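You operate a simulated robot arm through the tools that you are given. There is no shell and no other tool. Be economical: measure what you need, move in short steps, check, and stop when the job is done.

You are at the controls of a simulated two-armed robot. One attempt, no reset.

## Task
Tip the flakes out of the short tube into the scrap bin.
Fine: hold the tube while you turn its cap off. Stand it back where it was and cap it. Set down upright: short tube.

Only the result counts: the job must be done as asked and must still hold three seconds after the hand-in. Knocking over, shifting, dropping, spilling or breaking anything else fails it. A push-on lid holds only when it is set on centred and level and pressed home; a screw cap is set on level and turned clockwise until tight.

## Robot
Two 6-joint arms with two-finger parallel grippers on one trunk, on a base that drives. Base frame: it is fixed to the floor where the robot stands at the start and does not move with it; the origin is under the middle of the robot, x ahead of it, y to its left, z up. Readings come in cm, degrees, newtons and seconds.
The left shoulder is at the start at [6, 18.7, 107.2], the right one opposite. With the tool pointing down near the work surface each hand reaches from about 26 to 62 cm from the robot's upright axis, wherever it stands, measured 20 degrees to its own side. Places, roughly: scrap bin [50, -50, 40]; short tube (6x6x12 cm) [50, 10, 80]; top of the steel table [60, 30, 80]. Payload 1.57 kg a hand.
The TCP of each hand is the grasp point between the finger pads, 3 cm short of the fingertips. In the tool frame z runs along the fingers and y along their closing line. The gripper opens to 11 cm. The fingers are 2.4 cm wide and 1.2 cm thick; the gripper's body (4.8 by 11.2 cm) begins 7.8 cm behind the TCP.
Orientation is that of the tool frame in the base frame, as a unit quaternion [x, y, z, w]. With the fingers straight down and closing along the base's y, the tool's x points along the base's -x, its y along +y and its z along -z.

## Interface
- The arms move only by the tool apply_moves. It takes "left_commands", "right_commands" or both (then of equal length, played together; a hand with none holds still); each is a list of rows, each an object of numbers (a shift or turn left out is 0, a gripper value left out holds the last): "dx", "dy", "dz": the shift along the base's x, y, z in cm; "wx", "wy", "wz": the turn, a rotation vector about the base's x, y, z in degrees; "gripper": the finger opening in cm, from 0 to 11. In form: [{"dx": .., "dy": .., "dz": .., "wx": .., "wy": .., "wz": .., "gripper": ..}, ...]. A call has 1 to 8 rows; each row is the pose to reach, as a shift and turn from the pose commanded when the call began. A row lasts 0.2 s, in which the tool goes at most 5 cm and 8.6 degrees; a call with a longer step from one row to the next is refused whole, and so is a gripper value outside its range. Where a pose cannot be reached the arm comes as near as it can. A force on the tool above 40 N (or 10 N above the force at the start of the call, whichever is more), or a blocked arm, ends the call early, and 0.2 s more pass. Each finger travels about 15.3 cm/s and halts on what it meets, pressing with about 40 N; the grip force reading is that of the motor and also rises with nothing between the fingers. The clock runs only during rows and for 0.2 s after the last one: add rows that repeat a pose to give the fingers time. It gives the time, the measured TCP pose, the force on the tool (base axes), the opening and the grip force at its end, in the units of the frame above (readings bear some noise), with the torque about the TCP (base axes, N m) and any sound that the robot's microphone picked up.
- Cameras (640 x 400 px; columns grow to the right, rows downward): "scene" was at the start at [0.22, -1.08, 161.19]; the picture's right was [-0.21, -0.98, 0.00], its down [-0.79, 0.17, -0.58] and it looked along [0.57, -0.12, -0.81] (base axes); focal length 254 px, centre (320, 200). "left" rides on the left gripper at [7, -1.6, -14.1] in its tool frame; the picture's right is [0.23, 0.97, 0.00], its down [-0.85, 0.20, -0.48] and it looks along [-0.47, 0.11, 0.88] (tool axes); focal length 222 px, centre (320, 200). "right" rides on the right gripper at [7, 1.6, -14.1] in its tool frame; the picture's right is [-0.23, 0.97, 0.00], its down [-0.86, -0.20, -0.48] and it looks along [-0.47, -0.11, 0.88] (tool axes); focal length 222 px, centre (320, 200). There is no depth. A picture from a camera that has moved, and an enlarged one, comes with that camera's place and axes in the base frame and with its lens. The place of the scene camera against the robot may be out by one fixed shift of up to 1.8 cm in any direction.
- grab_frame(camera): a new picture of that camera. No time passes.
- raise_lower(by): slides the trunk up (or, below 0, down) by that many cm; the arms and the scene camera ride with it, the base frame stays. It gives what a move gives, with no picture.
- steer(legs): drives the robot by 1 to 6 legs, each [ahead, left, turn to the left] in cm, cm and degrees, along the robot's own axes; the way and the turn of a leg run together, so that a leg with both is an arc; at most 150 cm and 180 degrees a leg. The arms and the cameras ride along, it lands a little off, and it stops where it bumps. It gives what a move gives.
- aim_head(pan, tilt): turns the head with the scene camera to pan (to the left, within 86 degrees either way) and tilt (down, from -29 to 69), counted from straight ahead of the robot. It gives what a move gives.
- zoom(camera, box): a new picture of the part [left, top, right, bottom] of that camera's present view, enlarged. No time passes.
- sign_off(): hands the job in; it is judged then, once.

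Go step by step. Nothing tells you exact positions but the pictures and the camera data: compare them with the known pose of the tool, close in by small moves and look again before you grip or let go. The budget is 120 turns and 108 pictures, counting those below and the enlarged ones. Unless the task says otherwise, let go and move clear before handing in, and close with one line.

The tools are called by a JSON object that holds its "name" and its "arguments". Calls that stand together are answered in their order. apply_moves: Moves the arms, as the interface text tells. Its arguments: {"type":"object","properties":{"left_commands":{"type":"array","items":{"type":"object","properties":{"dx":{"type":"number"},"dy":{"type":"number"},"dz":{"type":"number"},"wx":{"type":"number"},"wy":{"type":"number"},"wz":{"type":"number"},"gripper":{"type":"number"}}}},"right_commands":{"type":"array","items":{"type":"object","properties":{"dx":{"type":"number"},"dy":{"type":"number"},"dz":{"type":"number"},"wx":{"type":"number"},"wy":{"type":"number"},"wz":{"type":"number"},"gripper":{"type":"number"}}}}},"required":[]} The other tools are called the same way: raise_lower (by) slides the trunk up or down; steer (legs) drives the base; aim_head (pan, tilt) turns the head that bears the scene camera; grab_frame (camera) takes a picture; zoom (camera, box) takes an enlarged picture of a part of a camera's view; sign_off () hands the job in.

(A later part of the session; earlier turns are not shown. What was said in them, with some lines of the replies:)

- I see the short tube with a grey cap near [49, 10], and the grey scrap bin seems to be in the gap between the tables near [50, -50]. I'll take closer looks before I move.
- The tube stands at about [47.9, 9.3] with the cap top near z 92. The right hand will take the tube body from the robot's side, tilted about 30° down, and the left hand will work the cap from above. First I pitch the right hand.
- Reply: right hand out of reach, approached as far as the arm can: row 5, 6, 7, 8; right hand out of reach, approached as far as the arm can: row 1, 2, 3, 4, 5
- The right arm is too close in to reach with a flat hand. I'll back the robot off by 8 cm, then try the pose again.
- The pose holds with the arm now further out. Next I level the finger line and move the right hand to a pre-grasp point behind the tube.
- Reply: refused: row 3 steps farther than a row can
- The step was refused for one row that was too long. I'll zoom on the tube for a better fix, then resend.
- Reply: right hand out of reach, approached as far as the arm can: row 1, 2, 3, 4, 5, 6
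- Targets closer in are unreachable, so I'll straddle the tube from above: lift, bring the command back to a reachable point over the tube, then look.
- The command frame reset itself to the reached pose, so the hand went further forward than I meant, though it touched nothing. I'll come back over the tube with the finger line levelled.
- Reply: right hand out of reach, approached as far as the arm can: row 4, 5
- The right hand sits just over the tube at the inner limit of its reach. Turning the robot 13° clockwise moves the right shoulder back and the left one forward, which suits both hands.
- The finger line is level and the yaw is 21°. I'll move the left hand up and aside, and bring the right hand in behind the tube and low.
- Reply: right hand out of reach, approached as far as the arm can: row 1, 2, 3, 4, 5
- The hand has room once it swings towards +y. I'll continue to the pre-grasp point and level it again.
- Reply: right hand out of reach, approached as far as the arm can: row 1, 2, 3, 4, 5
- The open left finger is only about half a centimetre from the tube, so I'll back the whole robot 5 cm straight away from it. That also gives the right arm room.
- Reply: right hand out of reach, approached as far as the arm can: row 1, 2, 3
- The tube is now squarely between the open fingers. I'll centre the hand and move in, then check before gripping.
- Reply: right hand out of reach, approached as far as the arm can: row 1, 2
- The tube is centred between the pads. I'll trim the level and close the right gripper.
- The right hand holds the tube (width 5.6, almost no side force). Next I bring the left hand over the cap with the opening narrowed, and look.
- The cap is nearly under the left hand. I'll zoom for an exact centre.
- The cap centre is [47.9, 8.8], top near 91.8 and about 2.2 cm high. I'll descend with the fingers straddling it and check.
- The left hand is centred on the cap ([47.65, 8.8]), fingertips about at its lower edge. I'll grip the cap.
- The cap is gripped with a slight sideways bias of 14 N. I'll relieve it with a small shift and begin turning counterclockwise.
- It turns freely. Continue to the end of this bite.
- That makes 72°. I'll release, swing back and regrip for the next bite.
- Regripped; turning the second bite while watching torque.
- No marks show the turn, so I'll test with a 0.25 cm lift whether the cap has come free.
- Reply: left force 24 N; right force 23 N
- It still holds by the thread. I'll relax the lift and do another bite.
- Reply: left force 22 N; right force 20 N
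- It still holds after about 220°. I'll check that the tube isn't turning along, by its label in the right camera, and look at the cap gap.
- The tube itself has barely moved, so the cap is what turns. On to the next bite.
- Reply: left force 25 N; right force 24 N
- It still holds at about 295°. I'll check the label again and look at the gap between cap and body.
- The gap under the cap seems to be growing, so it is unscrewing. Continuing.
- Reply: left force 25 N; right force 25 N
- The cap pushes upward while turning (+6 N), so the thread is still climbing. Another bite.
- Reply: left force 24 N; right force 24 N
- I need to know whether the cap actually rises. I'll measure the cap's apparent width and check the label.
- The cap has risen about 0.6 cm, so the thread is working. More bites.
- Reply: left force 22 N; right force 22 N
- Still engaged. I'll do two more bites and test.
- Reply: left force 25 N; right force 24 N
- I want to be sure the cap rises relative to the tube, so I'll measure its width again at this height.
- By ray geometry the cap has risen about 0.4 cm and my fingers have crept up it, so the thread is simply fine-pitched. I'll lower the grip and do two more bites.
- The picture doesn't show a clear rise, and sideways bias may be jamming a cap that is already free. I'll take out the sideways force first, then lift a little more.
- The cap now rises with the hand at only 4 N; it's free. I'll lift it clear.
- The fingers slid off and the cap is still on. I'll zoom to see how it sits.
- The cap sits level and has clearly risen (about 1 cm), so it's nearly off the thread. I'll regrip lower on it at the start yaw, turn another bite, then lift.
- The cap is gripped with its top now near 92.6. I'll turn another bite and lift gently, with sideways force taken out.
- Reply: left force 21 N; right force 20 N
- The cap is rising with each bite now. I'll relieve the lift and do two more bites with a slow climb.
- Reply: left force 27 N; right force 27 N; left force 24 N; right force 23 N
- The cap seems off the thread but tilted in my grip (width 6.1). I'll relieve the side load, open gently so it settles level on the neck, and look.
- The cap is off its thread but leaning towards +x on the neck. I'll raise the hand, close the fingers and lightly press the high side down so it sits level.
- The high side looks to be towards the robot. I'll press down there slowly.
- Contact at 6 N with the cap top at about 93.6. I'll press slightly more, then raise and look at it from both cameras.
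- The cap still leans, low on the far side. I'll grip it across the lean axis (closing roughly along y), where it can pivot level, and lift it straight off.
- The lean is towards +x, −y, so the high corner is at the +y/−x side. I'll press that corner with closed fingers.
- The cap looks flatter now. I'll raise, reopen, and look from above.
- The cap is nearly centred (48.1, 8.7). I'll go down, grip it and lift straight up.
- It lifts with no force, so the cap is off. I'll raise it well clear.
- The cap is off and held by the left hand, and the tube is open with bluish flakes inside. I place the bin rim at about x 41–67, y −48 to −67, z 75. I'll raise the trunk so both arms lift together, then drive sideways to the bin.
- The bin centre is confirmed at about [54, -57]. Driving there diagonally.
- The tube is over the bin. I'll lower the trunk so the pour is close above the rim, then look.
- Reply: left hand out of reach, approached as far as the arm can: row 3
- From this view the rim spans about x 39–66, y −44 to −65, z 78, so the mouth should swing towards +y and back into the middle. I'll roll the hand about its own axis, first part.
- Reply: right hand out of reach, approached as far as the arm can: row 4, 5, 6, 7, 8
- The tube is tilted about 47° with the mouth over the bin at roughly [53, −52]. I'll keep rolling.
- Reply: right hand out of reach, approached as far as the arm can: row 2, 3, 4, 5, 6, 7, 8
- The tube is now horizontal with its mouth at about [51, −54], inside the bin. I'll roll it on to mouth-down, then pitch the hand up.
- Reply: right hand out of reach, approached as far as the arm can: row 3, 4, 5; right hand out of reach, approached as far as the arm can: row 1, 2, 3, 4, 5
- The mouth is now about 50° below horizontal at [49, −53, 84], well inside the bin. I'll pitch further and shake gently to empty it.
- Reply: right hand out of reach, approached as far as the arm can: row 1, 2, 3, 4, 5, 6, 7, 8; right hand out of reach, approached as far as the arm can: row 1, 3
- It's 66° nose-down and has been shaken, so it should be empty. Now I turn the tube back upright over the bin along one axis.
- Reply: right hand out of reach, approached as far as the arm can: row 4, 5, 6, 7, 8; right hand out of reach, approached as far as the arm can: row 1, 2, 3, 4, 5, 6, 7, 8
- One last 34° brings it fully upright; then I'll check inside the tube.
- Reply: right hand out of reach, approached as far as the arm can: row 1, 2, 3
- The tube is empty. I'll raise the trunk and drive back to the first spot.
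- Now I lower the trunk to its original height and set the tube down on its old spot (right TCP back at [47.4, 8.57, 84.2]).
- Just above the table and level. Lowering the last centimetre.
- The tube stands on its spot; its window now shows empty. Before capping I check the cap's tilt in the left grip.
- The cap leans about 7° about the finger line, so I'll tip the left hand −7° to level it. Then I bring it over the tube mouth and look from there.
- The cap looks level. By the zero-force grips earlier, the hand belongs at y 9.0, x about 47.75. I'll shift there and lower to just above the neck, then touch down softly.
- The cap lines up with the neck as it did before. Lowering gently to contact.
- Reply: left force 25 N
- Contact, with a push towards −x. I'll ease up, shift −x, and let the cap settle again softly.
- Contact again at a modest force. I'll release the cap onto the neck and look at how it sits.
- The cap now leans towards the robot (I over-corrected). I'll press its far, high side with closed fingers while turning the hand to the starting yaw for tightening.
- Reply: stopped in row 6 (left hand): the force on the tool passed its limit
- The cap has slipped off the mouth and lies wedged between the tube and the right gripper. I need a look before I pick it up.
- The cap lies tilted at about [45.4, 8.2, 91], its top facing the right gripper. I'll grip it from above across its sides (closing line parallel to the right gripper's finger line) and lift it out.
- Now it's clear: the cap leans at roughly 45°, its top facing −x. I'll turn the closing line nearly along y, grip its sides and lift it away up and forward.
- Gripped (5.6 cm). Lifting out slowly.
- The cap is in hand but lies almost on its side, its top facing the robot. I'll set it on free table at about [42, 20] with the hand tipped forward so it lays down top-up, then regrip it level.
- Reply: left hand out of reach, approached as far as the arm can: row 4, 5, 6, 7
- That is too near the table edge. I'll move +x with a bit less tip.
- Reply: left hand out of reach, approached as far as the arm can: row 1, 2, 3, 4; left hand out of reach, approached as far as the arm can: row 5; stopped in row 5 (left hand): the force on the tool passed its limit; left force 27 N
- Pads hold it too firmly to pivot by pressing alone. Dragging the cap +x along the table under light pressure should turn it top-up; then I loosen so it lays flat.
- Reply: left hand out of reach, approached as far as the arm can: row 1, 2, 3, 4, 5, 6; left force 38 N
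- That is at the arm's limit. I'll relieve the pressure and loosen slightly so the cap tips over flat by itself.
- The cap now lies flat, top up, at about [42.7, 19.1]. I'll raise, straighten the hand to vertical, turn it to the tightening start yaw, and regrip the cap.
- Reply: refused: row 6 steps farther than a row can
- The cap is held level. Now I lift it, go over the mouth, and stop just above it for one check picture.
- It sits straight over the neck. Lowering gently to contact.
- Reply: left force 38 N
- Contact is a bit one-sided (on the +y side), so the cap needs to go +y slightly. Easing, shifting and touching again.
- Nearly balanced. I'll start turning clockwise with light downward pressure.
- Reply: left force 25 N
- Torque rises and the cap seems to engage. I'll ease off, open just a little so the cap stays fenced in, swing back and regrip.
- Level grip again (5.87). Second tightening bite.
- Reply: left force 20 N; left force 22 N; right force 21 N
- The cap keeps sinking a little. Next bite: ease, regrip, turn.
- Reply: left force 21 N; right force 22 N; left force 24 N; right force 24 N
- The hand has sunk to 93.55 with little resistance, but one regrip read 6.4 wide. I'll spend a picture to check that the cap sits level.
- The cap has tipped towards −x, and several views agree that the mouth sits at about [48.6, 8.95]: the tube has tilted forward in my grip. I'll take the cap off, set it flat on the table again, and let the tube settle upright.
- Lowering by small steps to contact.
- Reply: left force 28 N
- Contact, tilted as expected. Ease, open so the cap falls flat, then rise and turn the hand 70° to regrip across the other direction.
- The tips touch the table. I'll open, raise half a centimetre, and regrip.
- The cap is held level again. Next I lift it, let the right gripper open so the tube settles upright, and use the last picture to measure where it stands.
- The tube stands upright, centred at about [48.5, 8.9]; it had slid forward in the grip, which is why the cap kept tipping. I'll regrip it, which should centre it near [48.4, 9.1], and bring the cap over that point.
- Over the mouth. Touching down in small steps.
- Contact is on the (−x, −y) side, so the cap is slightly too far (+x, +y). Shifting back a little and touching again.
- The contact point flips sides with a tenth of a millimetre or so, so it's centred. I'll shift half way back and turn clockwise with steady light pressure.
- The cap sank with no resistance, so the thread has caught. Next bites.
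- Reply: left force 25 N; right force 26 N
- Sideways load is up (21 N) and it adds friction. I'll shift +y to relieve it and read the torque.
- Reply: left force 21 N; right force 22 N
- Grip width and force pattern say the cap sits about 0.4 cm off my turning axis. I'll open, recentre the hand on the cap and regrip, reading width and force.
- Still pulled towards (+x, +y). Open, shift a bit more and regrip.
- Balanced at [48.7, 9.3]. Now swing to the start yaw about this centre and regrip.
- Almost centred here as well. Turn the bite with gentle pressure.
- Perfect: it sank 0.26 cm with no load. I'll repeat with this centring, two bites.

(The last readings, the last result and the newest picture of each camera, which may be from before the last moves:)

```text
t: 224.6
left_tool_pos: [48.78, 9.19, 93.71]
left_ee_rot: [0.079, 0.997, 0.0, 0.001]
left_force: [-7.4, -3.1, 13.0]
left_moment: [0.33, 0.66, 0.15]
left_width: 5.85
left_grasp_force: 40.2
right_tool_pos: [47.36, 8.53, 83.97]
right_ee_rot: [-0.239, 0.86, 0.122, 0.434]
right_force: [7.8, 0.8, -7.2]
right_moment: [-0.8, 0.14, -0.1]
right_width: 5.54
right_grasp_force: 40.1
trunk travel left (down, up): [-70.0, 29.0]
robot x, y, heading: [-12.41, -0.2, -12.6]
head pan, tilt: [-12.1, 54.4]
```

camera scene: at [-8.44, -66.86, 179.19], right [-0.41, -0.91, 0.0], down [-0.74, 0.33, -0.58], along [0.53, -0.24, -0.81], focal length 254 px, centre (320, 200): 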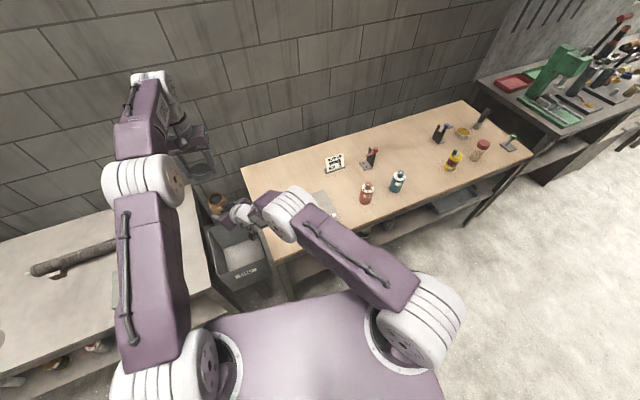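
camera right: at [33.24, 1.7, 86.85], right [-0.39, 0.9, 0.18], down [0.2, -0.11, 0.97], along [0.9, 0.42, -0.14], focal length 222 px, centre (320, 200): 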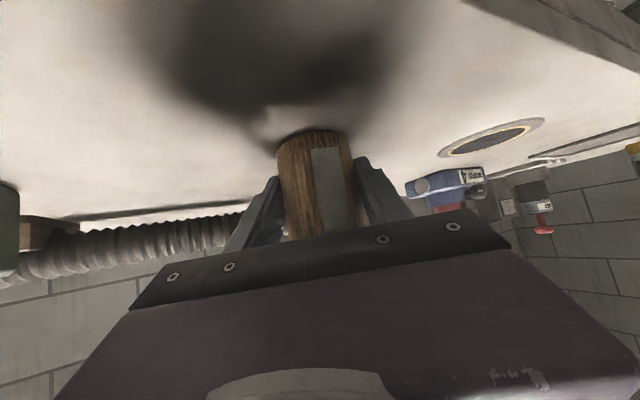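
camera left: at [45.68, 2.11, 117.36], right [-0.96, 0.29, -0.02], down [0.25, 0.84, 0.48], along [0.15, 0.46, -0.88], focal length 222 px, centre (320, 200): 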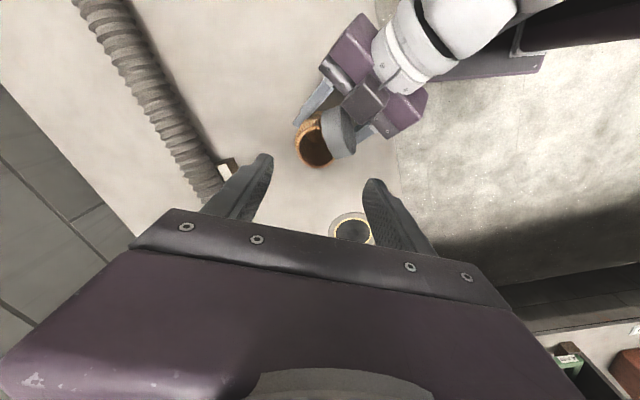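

It's going down slower than I push. I'll shift −x 0.1 and use less downward travel for the next bite.

{"name": "apply_moves", "arguments": {"left_commands": [{"dx": -0.1, "dz": 0.1}, {"gripper": 6.9, "dx": -0.1, "dz": 0.1}, {"gripper": 7.2, "dx": -0.1, "dz": 0.1}, {"wz": 8.5, "dx": -0.1, "dz": 0.1}, {"wz": 17, "dx": -0.1, "dz": 0.1}, {"wz": 25.5, "dx": -0.1, "dz": 0.1}, {"wz": 34, "dx": -0.1, "dz": 0.1}, {"wz": 42.5, "dx": -0.1, "dz": 0.1}]}}

{"name": "apply_moves", "arguments": {"left_commands": [{"wz": 8.5}, {"wz": 17}, {"wz": 25.5}, {"wz": 25.5, "gripper": 5}, {"wz": 25.5, "gripper": 5}, {"wz": 25.5, "gripper": 5}]}}

{"name": "apply_moves", "arguments": {"left_commands": [{"wz": -8.5, "dz": -0.06}, {"wz": -17, "dz": -0.08}, {"wz": -25.5, "dz": -0.1}, {"wz": -34, "dz": -0.12}, {"wz": -42.5, "dz": -0.14}, {"wz": -51, "dz": -0.16}, {"wz": -59.5, "dz": -0.18}, {"wz": -68, "dz": -0.2}]}}

```text
t: 226.3
left_tool_pos: [48.63, 9.42, 93.7]
left_ee_rot: [-0.29, 0.957, 0.0, 0.0]
left_force: [-0.7, -1.1, -0.5]
left_moment: [0.02, -0.02, 0.05]
left_width: 7.2
left_grasp_force: 0.0
right_tool_pos: [47.41, 8.53, 83.93]
right_ee_rot: [-0.239, 0.86, 0.122, 0.435]
right_force: [0.4, 0.1, -0.2]
right_moment: [-0.01, 0.03, -0.01]
right_width: 5.54
right_grasp_force: 39.8
trunk travel left (down, up): [-70.0, 29.0]
robot x, y, heading: [-12.33, -0.34, -12.7]
head pan, tilt: [-12.1, 54.4]
```

```text
t: 227.8
left_tool_pos: [48.74, 9.39, 93.78]
left_ee_rot: [-0.493, 0.87, 0.0, 0.0]
left_force: [-2.4, 0.8, 0.7]
left_moment: [-0.04, 0.06, -0.01]
left_width: 5.87
left_grasp_force: 39.9
right_tool_pos: [47.33, 8.52, 84.05]
right_ee_rot: [-0.238, 0.86, 0.121, 0.435]
right_force: [2.5, -0.7, -0.2]
right_moment: [0.12, 0.26, -0.02]
right_width: 5.52
right_grasp_force: 39.7
trunk travel left (down, up): [-70.0, 29.0]
robot x, y, heading: [-11.87, -0.24, -12.6]
head pan, tilt: [-12.1, 54.4]
```

```text
t: 229.6
left_tool_pos: [48.71, 9.31, 93.61]
left_ee_rot: [0.078, 0.997, -0.001, 0.002]
left_force: [5.9, -8.5, 5.5]
left_moment: [-0.36, -0.33, 0.99]
left_width: 5.85
left_grasp_force: 39.8
right_tool_pos: [47.3, 8.54, 84.08]
right_ee_rot: [-0.239, 0.859, 0.122, 0.435]
right_force: [-5.9, 4.2, 2.2]
right_moment: [-0.59, -0.18, -0.82]
right_width: 5.6
right_grasp_force: 39.8
trunk travel left (down, up): [-70.0, 29.0]
robot x, y, heading: [-12.41, -0.44, -12.5]
head pan, tilt: [-12.1, 54.4]
```

Torque jumped to 1 N·m with little side load, so it's either tight or binding. I'll regrip and try another bite to see whether it still goes down.

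{"name": "apply_moves", "arguments": {"left_commands": [{"gripper": 6.9, "dz": 0.05}, {"gripper": 7.2, "dz": 0.05}, {"wz": 8.5, "dz": 0.05}, {"wz": 17, "dz": 0.05}, {"wz": 25.5, "dz": 0.05}, {"wz": 34, "dz": 0.05}, {"wz": 42.5, "dz": 0.05}, {"wz": 51, "dz": 0.05}]}}

{"name": "apply_moves", "arguments": {"left_commands": [{"wz": 8.5}, {"wz": 17}, {"wz": 17, "gripper": 5}, {"wz": 17, "gripper": 5}, {"wz": 17, "gripper": 5}]}}

{"name": "apply_moves", "arguments": {"left_commands": [{"wz": -8.5, "dz": -0.04}, {"wz": -17, "dz": -0.06}, {"wz": -25.5, "dz": -0.08}, {"wz": -34, "dz": -0.1}]}}

```text
t: 231.3
left_tool_pos: [48.59, 9.42, 93.65]
left_ee_rot: [-0.36, 0.933, 0.0, 0.0]
left_force: [0.3, -0.2, 0.1]
left_moment: [-0.02, 0.0, 0.02]
left_width: 7.22
left_grasp_force: 0.2
right_tool_pos: [47.33, 8.39, 83.99]
right_ee_rot: [-0.239, 0.859, 0.123, 0.436]
right_force: [2.4, -0.3, 5.8]
right_moment: [-0.01, -0.04, -0.02]
right_width: 5.61
right_grasp_force: 40.0
trunk travel left (down, up): [-70.0, 29.0]
robot x, y, heading: [-12.22, -0.16, -12.4]
head pan, tilt: [-12.1, 54.4]
```

```text
t: 232.6
left_tool_pos: [48.77, 9.4, 93.62]
left_ee_rot: [-0.493, 0.87, -0.002, 0.001]
left_force: [9.1, -4.5, -2.8]
left_moment: [-0.15, -0.41, -0.01]
left_width: 5.79
left_grasp_force: 40.3
right_tool_pos: [47.31, 8.58, 84.1]
right_ee_rot: [-0.24, 0.859, 0.122, 0.435]
right_force: [-7.7, 4.3, 10.8]
right_moment: [-0.23, -0.53, 0.15]
right_width: 5.6
right_grasp_force: 39.8
trunk travel left (down, up): [-70.0, 29.0]
robot x, y, heading: [-12.49, -0.12, -12.5]
head pan, tilt: [-12.1, 54.4]
```

```text
t: 233.6
left_tool_pos: [48.62, 9.24, 93.52]
left_ee_rot: [-0.216, 0.976, 0.0, -0.001]
left_force: [1.7, -14.2, 8.8]
left_moment: [-0.4, 0.17, 0.63]
left_width: 5.88
left_grasp_force: 39.8
right_tool_pos: [47.21, 8.44, 83.91]
right_ee_rot: [-0.241, 0.86, 0.122, 0.434]
right_force: [-0.8, 11.9, -1.9]
right_moment: [-1.11, -0.08, -0.39]
right_width: 5.6
right_grasp_force: 39.9
trunk travel left (down, up): [-70.0, 29.0]
robot x, y, heading: [-12.23, -0.03, -12.7]
head pan, tilt: [-12.1, 54.4]
```

{"name": "apply_moves", "arguments": {"left_commands": [{"wz": -8.5, "dy": -0.08}, {"wz": -17, "dy": -0.08}, {"wz": -25.5, "dy": -0.08}, {"wz": -34, "dy": -0.08}, {"wz": -34, "dy": -0.08}]}}

```text
t: 234.8
left_tool_pos: [48.56, 9.15, 93.48]
left_ee_rot: [0.079, 0.997, -0.001, 0.0]
left_force: [0.5, -19.2, 10.3]
left_moment: [-0.57, 0.14, 0.81]
left_width: 5.9
left_grasp_force: 40.0
right_tool_pos: [47.29, 8.53, 84.03]
right_ee_rot: [-0.24, 0.859, 0.123, 0.435]
right_force: [-1.5, 17.5, -2.2]
right_moment: [-1.38, -0.01, -0.53]
right_width: 5.61
right_grasp_force: 40.0
trunk travel left (down, up): [-70.0, 29.0]
robot x, y, heading: [-12.43, -0.58, -12.5]
head pan, tilt: [-12.1, 54.4]
```

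It now holds a static 0.8 N·m, which feels tight. I'll verify the seating by touching the cap top with closed fingertips: a fully seated cap should be near z 92, the tube's listed height.

{"name": "apply_moves", "arguments": {"left_commands": [{"dy": 0.1}, {"gripper": 7}, {"gripper": 7.6}, {"gripper": 7.6, "dz": 2}, {"gripper": 5, "dz": 5}, {"gripper": 0, "dz": 5}, {"gripper": 0, "dz": 5}, {"gripper": 0, "dz": 5}]}}

{"name": "apply_moves", "arguments": {"left_commands": [{"dz": -1.5, "gripper": 0}, {"dz": -2.2}, {"dz": -2.7}, {"dz": -3.0}, {"dz": -3.0}]}}

```text
t: 236.6
left_tool_pos: [48.64, 9.3, 98.51]
left_ee_rot: [0.079, 0.997, 0.0, 0.0]
left_force: [0.3, 0.5, 0.7]
left_moment: [-0.04, -0.01, 0.02]
left_width: 0.0
left_grasp_force: 21.4
right_tool_pos: [47.24, 8.48, 84.02]
right_ee_rot: [-0.24, 0.859, 0.123, 0.435]
right_force: [-1.9, 0.2, 1.9]
right_moment: [-0.04, 0.06, 0.01]
right_width: 5.58
right_grasp_force: 40.3
trunk travel left (down, up): [-70.0, 29.0]
robot x, y, heading: [-11.71, -0.06, -12.5]
head pan, tilt: [-12.1, 54.4]
```

```text
t: 237.8
left_tool_pos: [48.55, 9.27, 95.52]
left_ee_rot: [0.079, 0.997, 0.0, 0.001]
left_force: [-0.7, -0.2, -0.3]
left_moment: [0.01, 0.0, 0.02]
left_width: 0.0
left_grasp_force: 21.5
right_tool_pos: [47.34, 8.48, 83.96]
right_ee_rot: [-0.239, 0.859, 0.122, 0.436]
right_force: [-0.9, 0.8, 1.5]
right_moment: [-0.03, 0.02, -0.02]
right_width: 5.56
right_grasp_force: 40.6
trunk travel left (down, up): [-70.0, 29.0]
robot x, y, heading: [-12.36, 0.31, -12.5]
head pan, tilt: [-12.1, 54.4]
```

Tips are at 92.5 with no contact yet, which is a good sign. Continuing down slowly.

{"name": "apply_moves", "arguments": {"left_commands": [{"dz": -0.2}, {"dz": -0.4}, {"dz": -0.6}]}}

{"name": "apply_moves", "arguments": {"left_commands": [{"dz": -0.1}, {"dz": -0.2}, {"dz": -0.3}]}}

```text
t: 238.6
left_tool_pos: [48.56, 9.28, 94.8]
left_ee_rot: [0.078, 0.997, 0.0, 0.0]
left_force: [-0.5, 0.5, 1.3]
left_moment: [0.0, -0.01, 0.03]
left_width: 0.0
left_grasp_force: 21.4
right_tool_pos: [47.33, 8.49, 83.99]
right_ee_rot: [-0.24, 0.86, 0.122, 0.434]
right_force: [1.1, 0.9, 0.9]
right_moment: [0.0, 0.13, 0.01]
right_width: 5.55
right_grasp_force: 40.0
trunk travel left (down, up): [-70.0, 29.0]
robot x, y, heading: [-12.53, -0.59, -12.9]
head pan, tilt: [-12.1, 54.4]
```

```text
t: 239.3
left_tool_pos: [48.63, 9.37, 94.76]
left_ee_rot: [0.078, 0.997, -0.001, 0.001]
left_force: [-6.0, -1.8, 23.9]
left_moment: [-0.12, 0.02, 0.27]
left_width: 0.0
left_grasp_force: 21.3
right_tool_pos: [47.18, 8.49, 83.87]
right_ee_rot: [-0.239, 0.86, 0.122, 0.434]
right_force: [9.7, -1.5, -8.2]
right_moment: [-0.68, 0.54, -0.4]
right_width: 5.59
right_grasp_force: 40.2
trunk travel left (down, up): [-70.0, 29.0]
robot x, y, heading: [-12.26, -0.28, -12.8]
head pan, tilt: [-12.1, 54.4]
```

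The cap top is at about 91.85, the seated height. I'll check level with light touches at the +x and −x edges.

{"name": "apply_moves", "arguments": {"left_commands": [{"dz": 0.8}, {"dz": 0.8, "dx": 1.7}, {"dz": 0.3, "dx": 1.7}, {"dz": 0.15, "dx": 1.7}, {"dz": 0.15, "dx": 1.7}]}}

{"name": "apply_moves", "arguments": {"left_commands": [{"dz": 0.8}, {"dz": 0.8, "dx": -1.7}, {"dz": 0.8, "dx": -3.4}, {"dz": 0.2, "dx": -3.4}, {"dz": 0, "dx": -3.4}, {"dz": 0, "dx": -3.4}]}}

```text
t: 240.6
left_tool_pos: [50.06, 9.29, 94.77]
left_ee_rot: [0.078, 0.997, 0.0, 0.001]
left_force: [-7.0, -1.5, 18.8]
left_moment: [-0.01, 0.18, 0.11]
left_width: 0.01
left_grasp_force: 22.0
right_tool_pos: [47.2, 8.38, 83.87]
right_ee_rot: [-0.24, 0.86, 0.121, 0.433]
right_force: [9.6, 2.3, -7.9]
right_moment: [-0.27, 0.97, -0.03]
right_width: 5.57
right_grasp_force: 40.0
trunk travel left (down, up): [-70.0, 29.0]
robot x, y, heading: [-12.27, -0.31, -12.5]
head pan, tilt: [-12.1, 54.4]
```

```text
t: 241.9
left_tool_pos: [46.81, 9.43, 94.79]
left_ee_rot: [0.079, 0.997, 0.0, 0.0]
left_force: [-6.0, 0.3, 11.9]
left_moment: [-0.03, 0.17, -0.02]
left_width: 0.0
left_grasp_force: 21.2
right_tool_pos: [47.34, 8.48, 83.95]
right_ee_rot: [-0.24, 0.859, 0.122, 0.435]
right_force: [8.2, 1.1, -4.9]
right_moment: [-0.19, 0.41, -0.05]
right_width: 5.56
right_grasp_force: 39.8
trunk travel left (down, up): [-70.0, 29.0]
robot x, y, heading: [-12.36, -0.57, -12.4]
head pan, tilt: [-12.1, 54.4]
```

Level within about 1°, and tight. Now the left hand goes up and clear, and the right hand nudges the tube back the half centimetre it had drifted, then lets go.

{"name": "apply_moves", "arguments": {"left_commands": [{"dz": 2}, {"dz": 6}, {"dz": 10}, {"dz": 14, "dy": 3}, {"dz": 16, "dy": 7}, {"dz": 16, "dy": 8}]}}

{"name": "apply_moves", "arguments": {"right_commands": [{"dx": -0.2, "dy": -0.07}, {"dx": -0.4, "dy": -0.14}, {"dx": -0.6, "dy": -0.2}, {"dx": -0.6, "dy": -0.2}]}}

{"name": "apply_moves", "arguments": {"right_commands": [{"gripper": 5.7}, {"gripper": 5.8}, {"gripper": 6.0}, {"gripper": 6.4}, {"gripper": 7.2}, {"gripper": 8.5}, {"gripper": 11}, {"gripper": 11}]}}

```text
t: 243.3
left_tool_pos: [46.9, 17.5, 110.73]
left_ee_rot: [0.079, 0.997, 0.0, 0.0]
left_force: [0.1, -0.2, -0.1]
left_moment: [0.0, -0.01, 0.01]
left_width: 0.0
left_grasp_force: 21.0
right_tool_pos: [47.35, 8.46, 84.04]
right_ee_rot: [-0.239, 0.86, 0.122, 0.435]
right_force: [0.4, 0.8, 0.5]
right_moment: [0.01, 0.0, -0.01]
right_width: 5.56
right_grasp_force: 39.6
trunk travel left (down, up): [-70.0, 29.0]
robot x, y, heading: [-12.55, -0.31, -12.5]
head pan, tilt: [-12.1, 54.4]
```

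```text
t: 244.3
left_tool_pos: [46.89, 17.58, 110.65]
left_ee_rot: [0.078, 0.997, 0.0, 0.0]
left_force: [-0.1, 0.4, 0.1]
left_moment: [-0.02, -0.02, -0.02]
left_width: 0.01
left_grasp_force: 21.8
right_tool_pos: [46.79, 8.12, 83.95]
right_ee_rot: [-0.24, 0.859, 0.124, 0.434]
right_force: [0.0, 0.4, -0.1]
right_moment: [0.01, 0.01, -0.03]
right_width: 5.56
right_grasp_force: 40.3
trunk travel left (down, up): [-70.0, 29.0]
robot x, y, heading: [-12.09, -0.07, -12.4]
head pan, tilt: [-12.1, 54.4]
```

```text
t: 246.2
left_tool_pos: [46.86, 17.54, 110.65]
left_ee_rot: [0.079, 0.997, 0.0, 0.0]
left_force: [0.8, 0.1, -0.6]
left_moment: [-0.02, 0.0, -0.01]
left_width: 0.01
left_grasp_force: 21.3
right_tool_pos: [46.84, 8.16, 83.89]
right_ee_rot: [-0.241, 0.86, 0.124, 0.433]
right_force: [0.4, -0.3, 0.9]
right_moment: [0.0, -0.01, -0.03]
right_width: 11.01
right_grasp_force: 0.0
trunk travel left (down, up): [-70.0, 29.0]
robot x, y, heading: [-12.7, -0.29, -12.6]
head pan, tilt: [-12.1, 54.4]
```

Released with no knock. I'll back the robot straight out along the right hand's finger direction.

{"name": "steer", "arguments": {"legs": [[-9.4, -8.9, 0]]}}

{"name": "grab_frame", "arguments": {"camera": "scene"}}

```text
t: 247.4
left_tool_pos: [35.59, 10.91, 110.69]
left_ee_rot: [0.078, 0.997, -0.001, -0.002]
left_force: [-0.4, -0.8, 0.1]
left_moment: [0.0, -0.02, 0.03]
left_width: 0.0
left_grasp_force: 21.7
right_tool_pos: [35.63, 1.74, 83.97]
right_ee_rot: [-0.242, 0.86, 0.124, 0.433]
right_force: [0.4, -0.8, -0.1]
right_moment: [-0.02, -0.03, 0.0]
right_width: 10.98
right_grasp_force: 0.1
trunk travel left (down, up): [-70.0, 29.0]
robot x, y, heading: [-23.82, -7.19, -12.5]
head pan, tilt: [-12.1, 54.4]
```

```text
refused: no pictures are left
```

The robot is clear of the tube with no contact forces, the cap measured seated and tight, and no pictures remain. I'm handing in.

{"name": "sign_off", "arguments": {}}

```text
The job is handed in.
```

I tipped the flakes into the scrap bin and looked inside the tube afterwards: it was empty. The short tube is back upright within about 1 cm of its old spot, with its cap screwed on. The cap slipped off the mouth once while I was putting it back on, and was caught on the right gripper. I had no pictures left at the end, so I judged the cap's fit and the tube's final stand by force and touch: torque 0.8–1 N·m, cap top near z 91.9, and level within about 1°.
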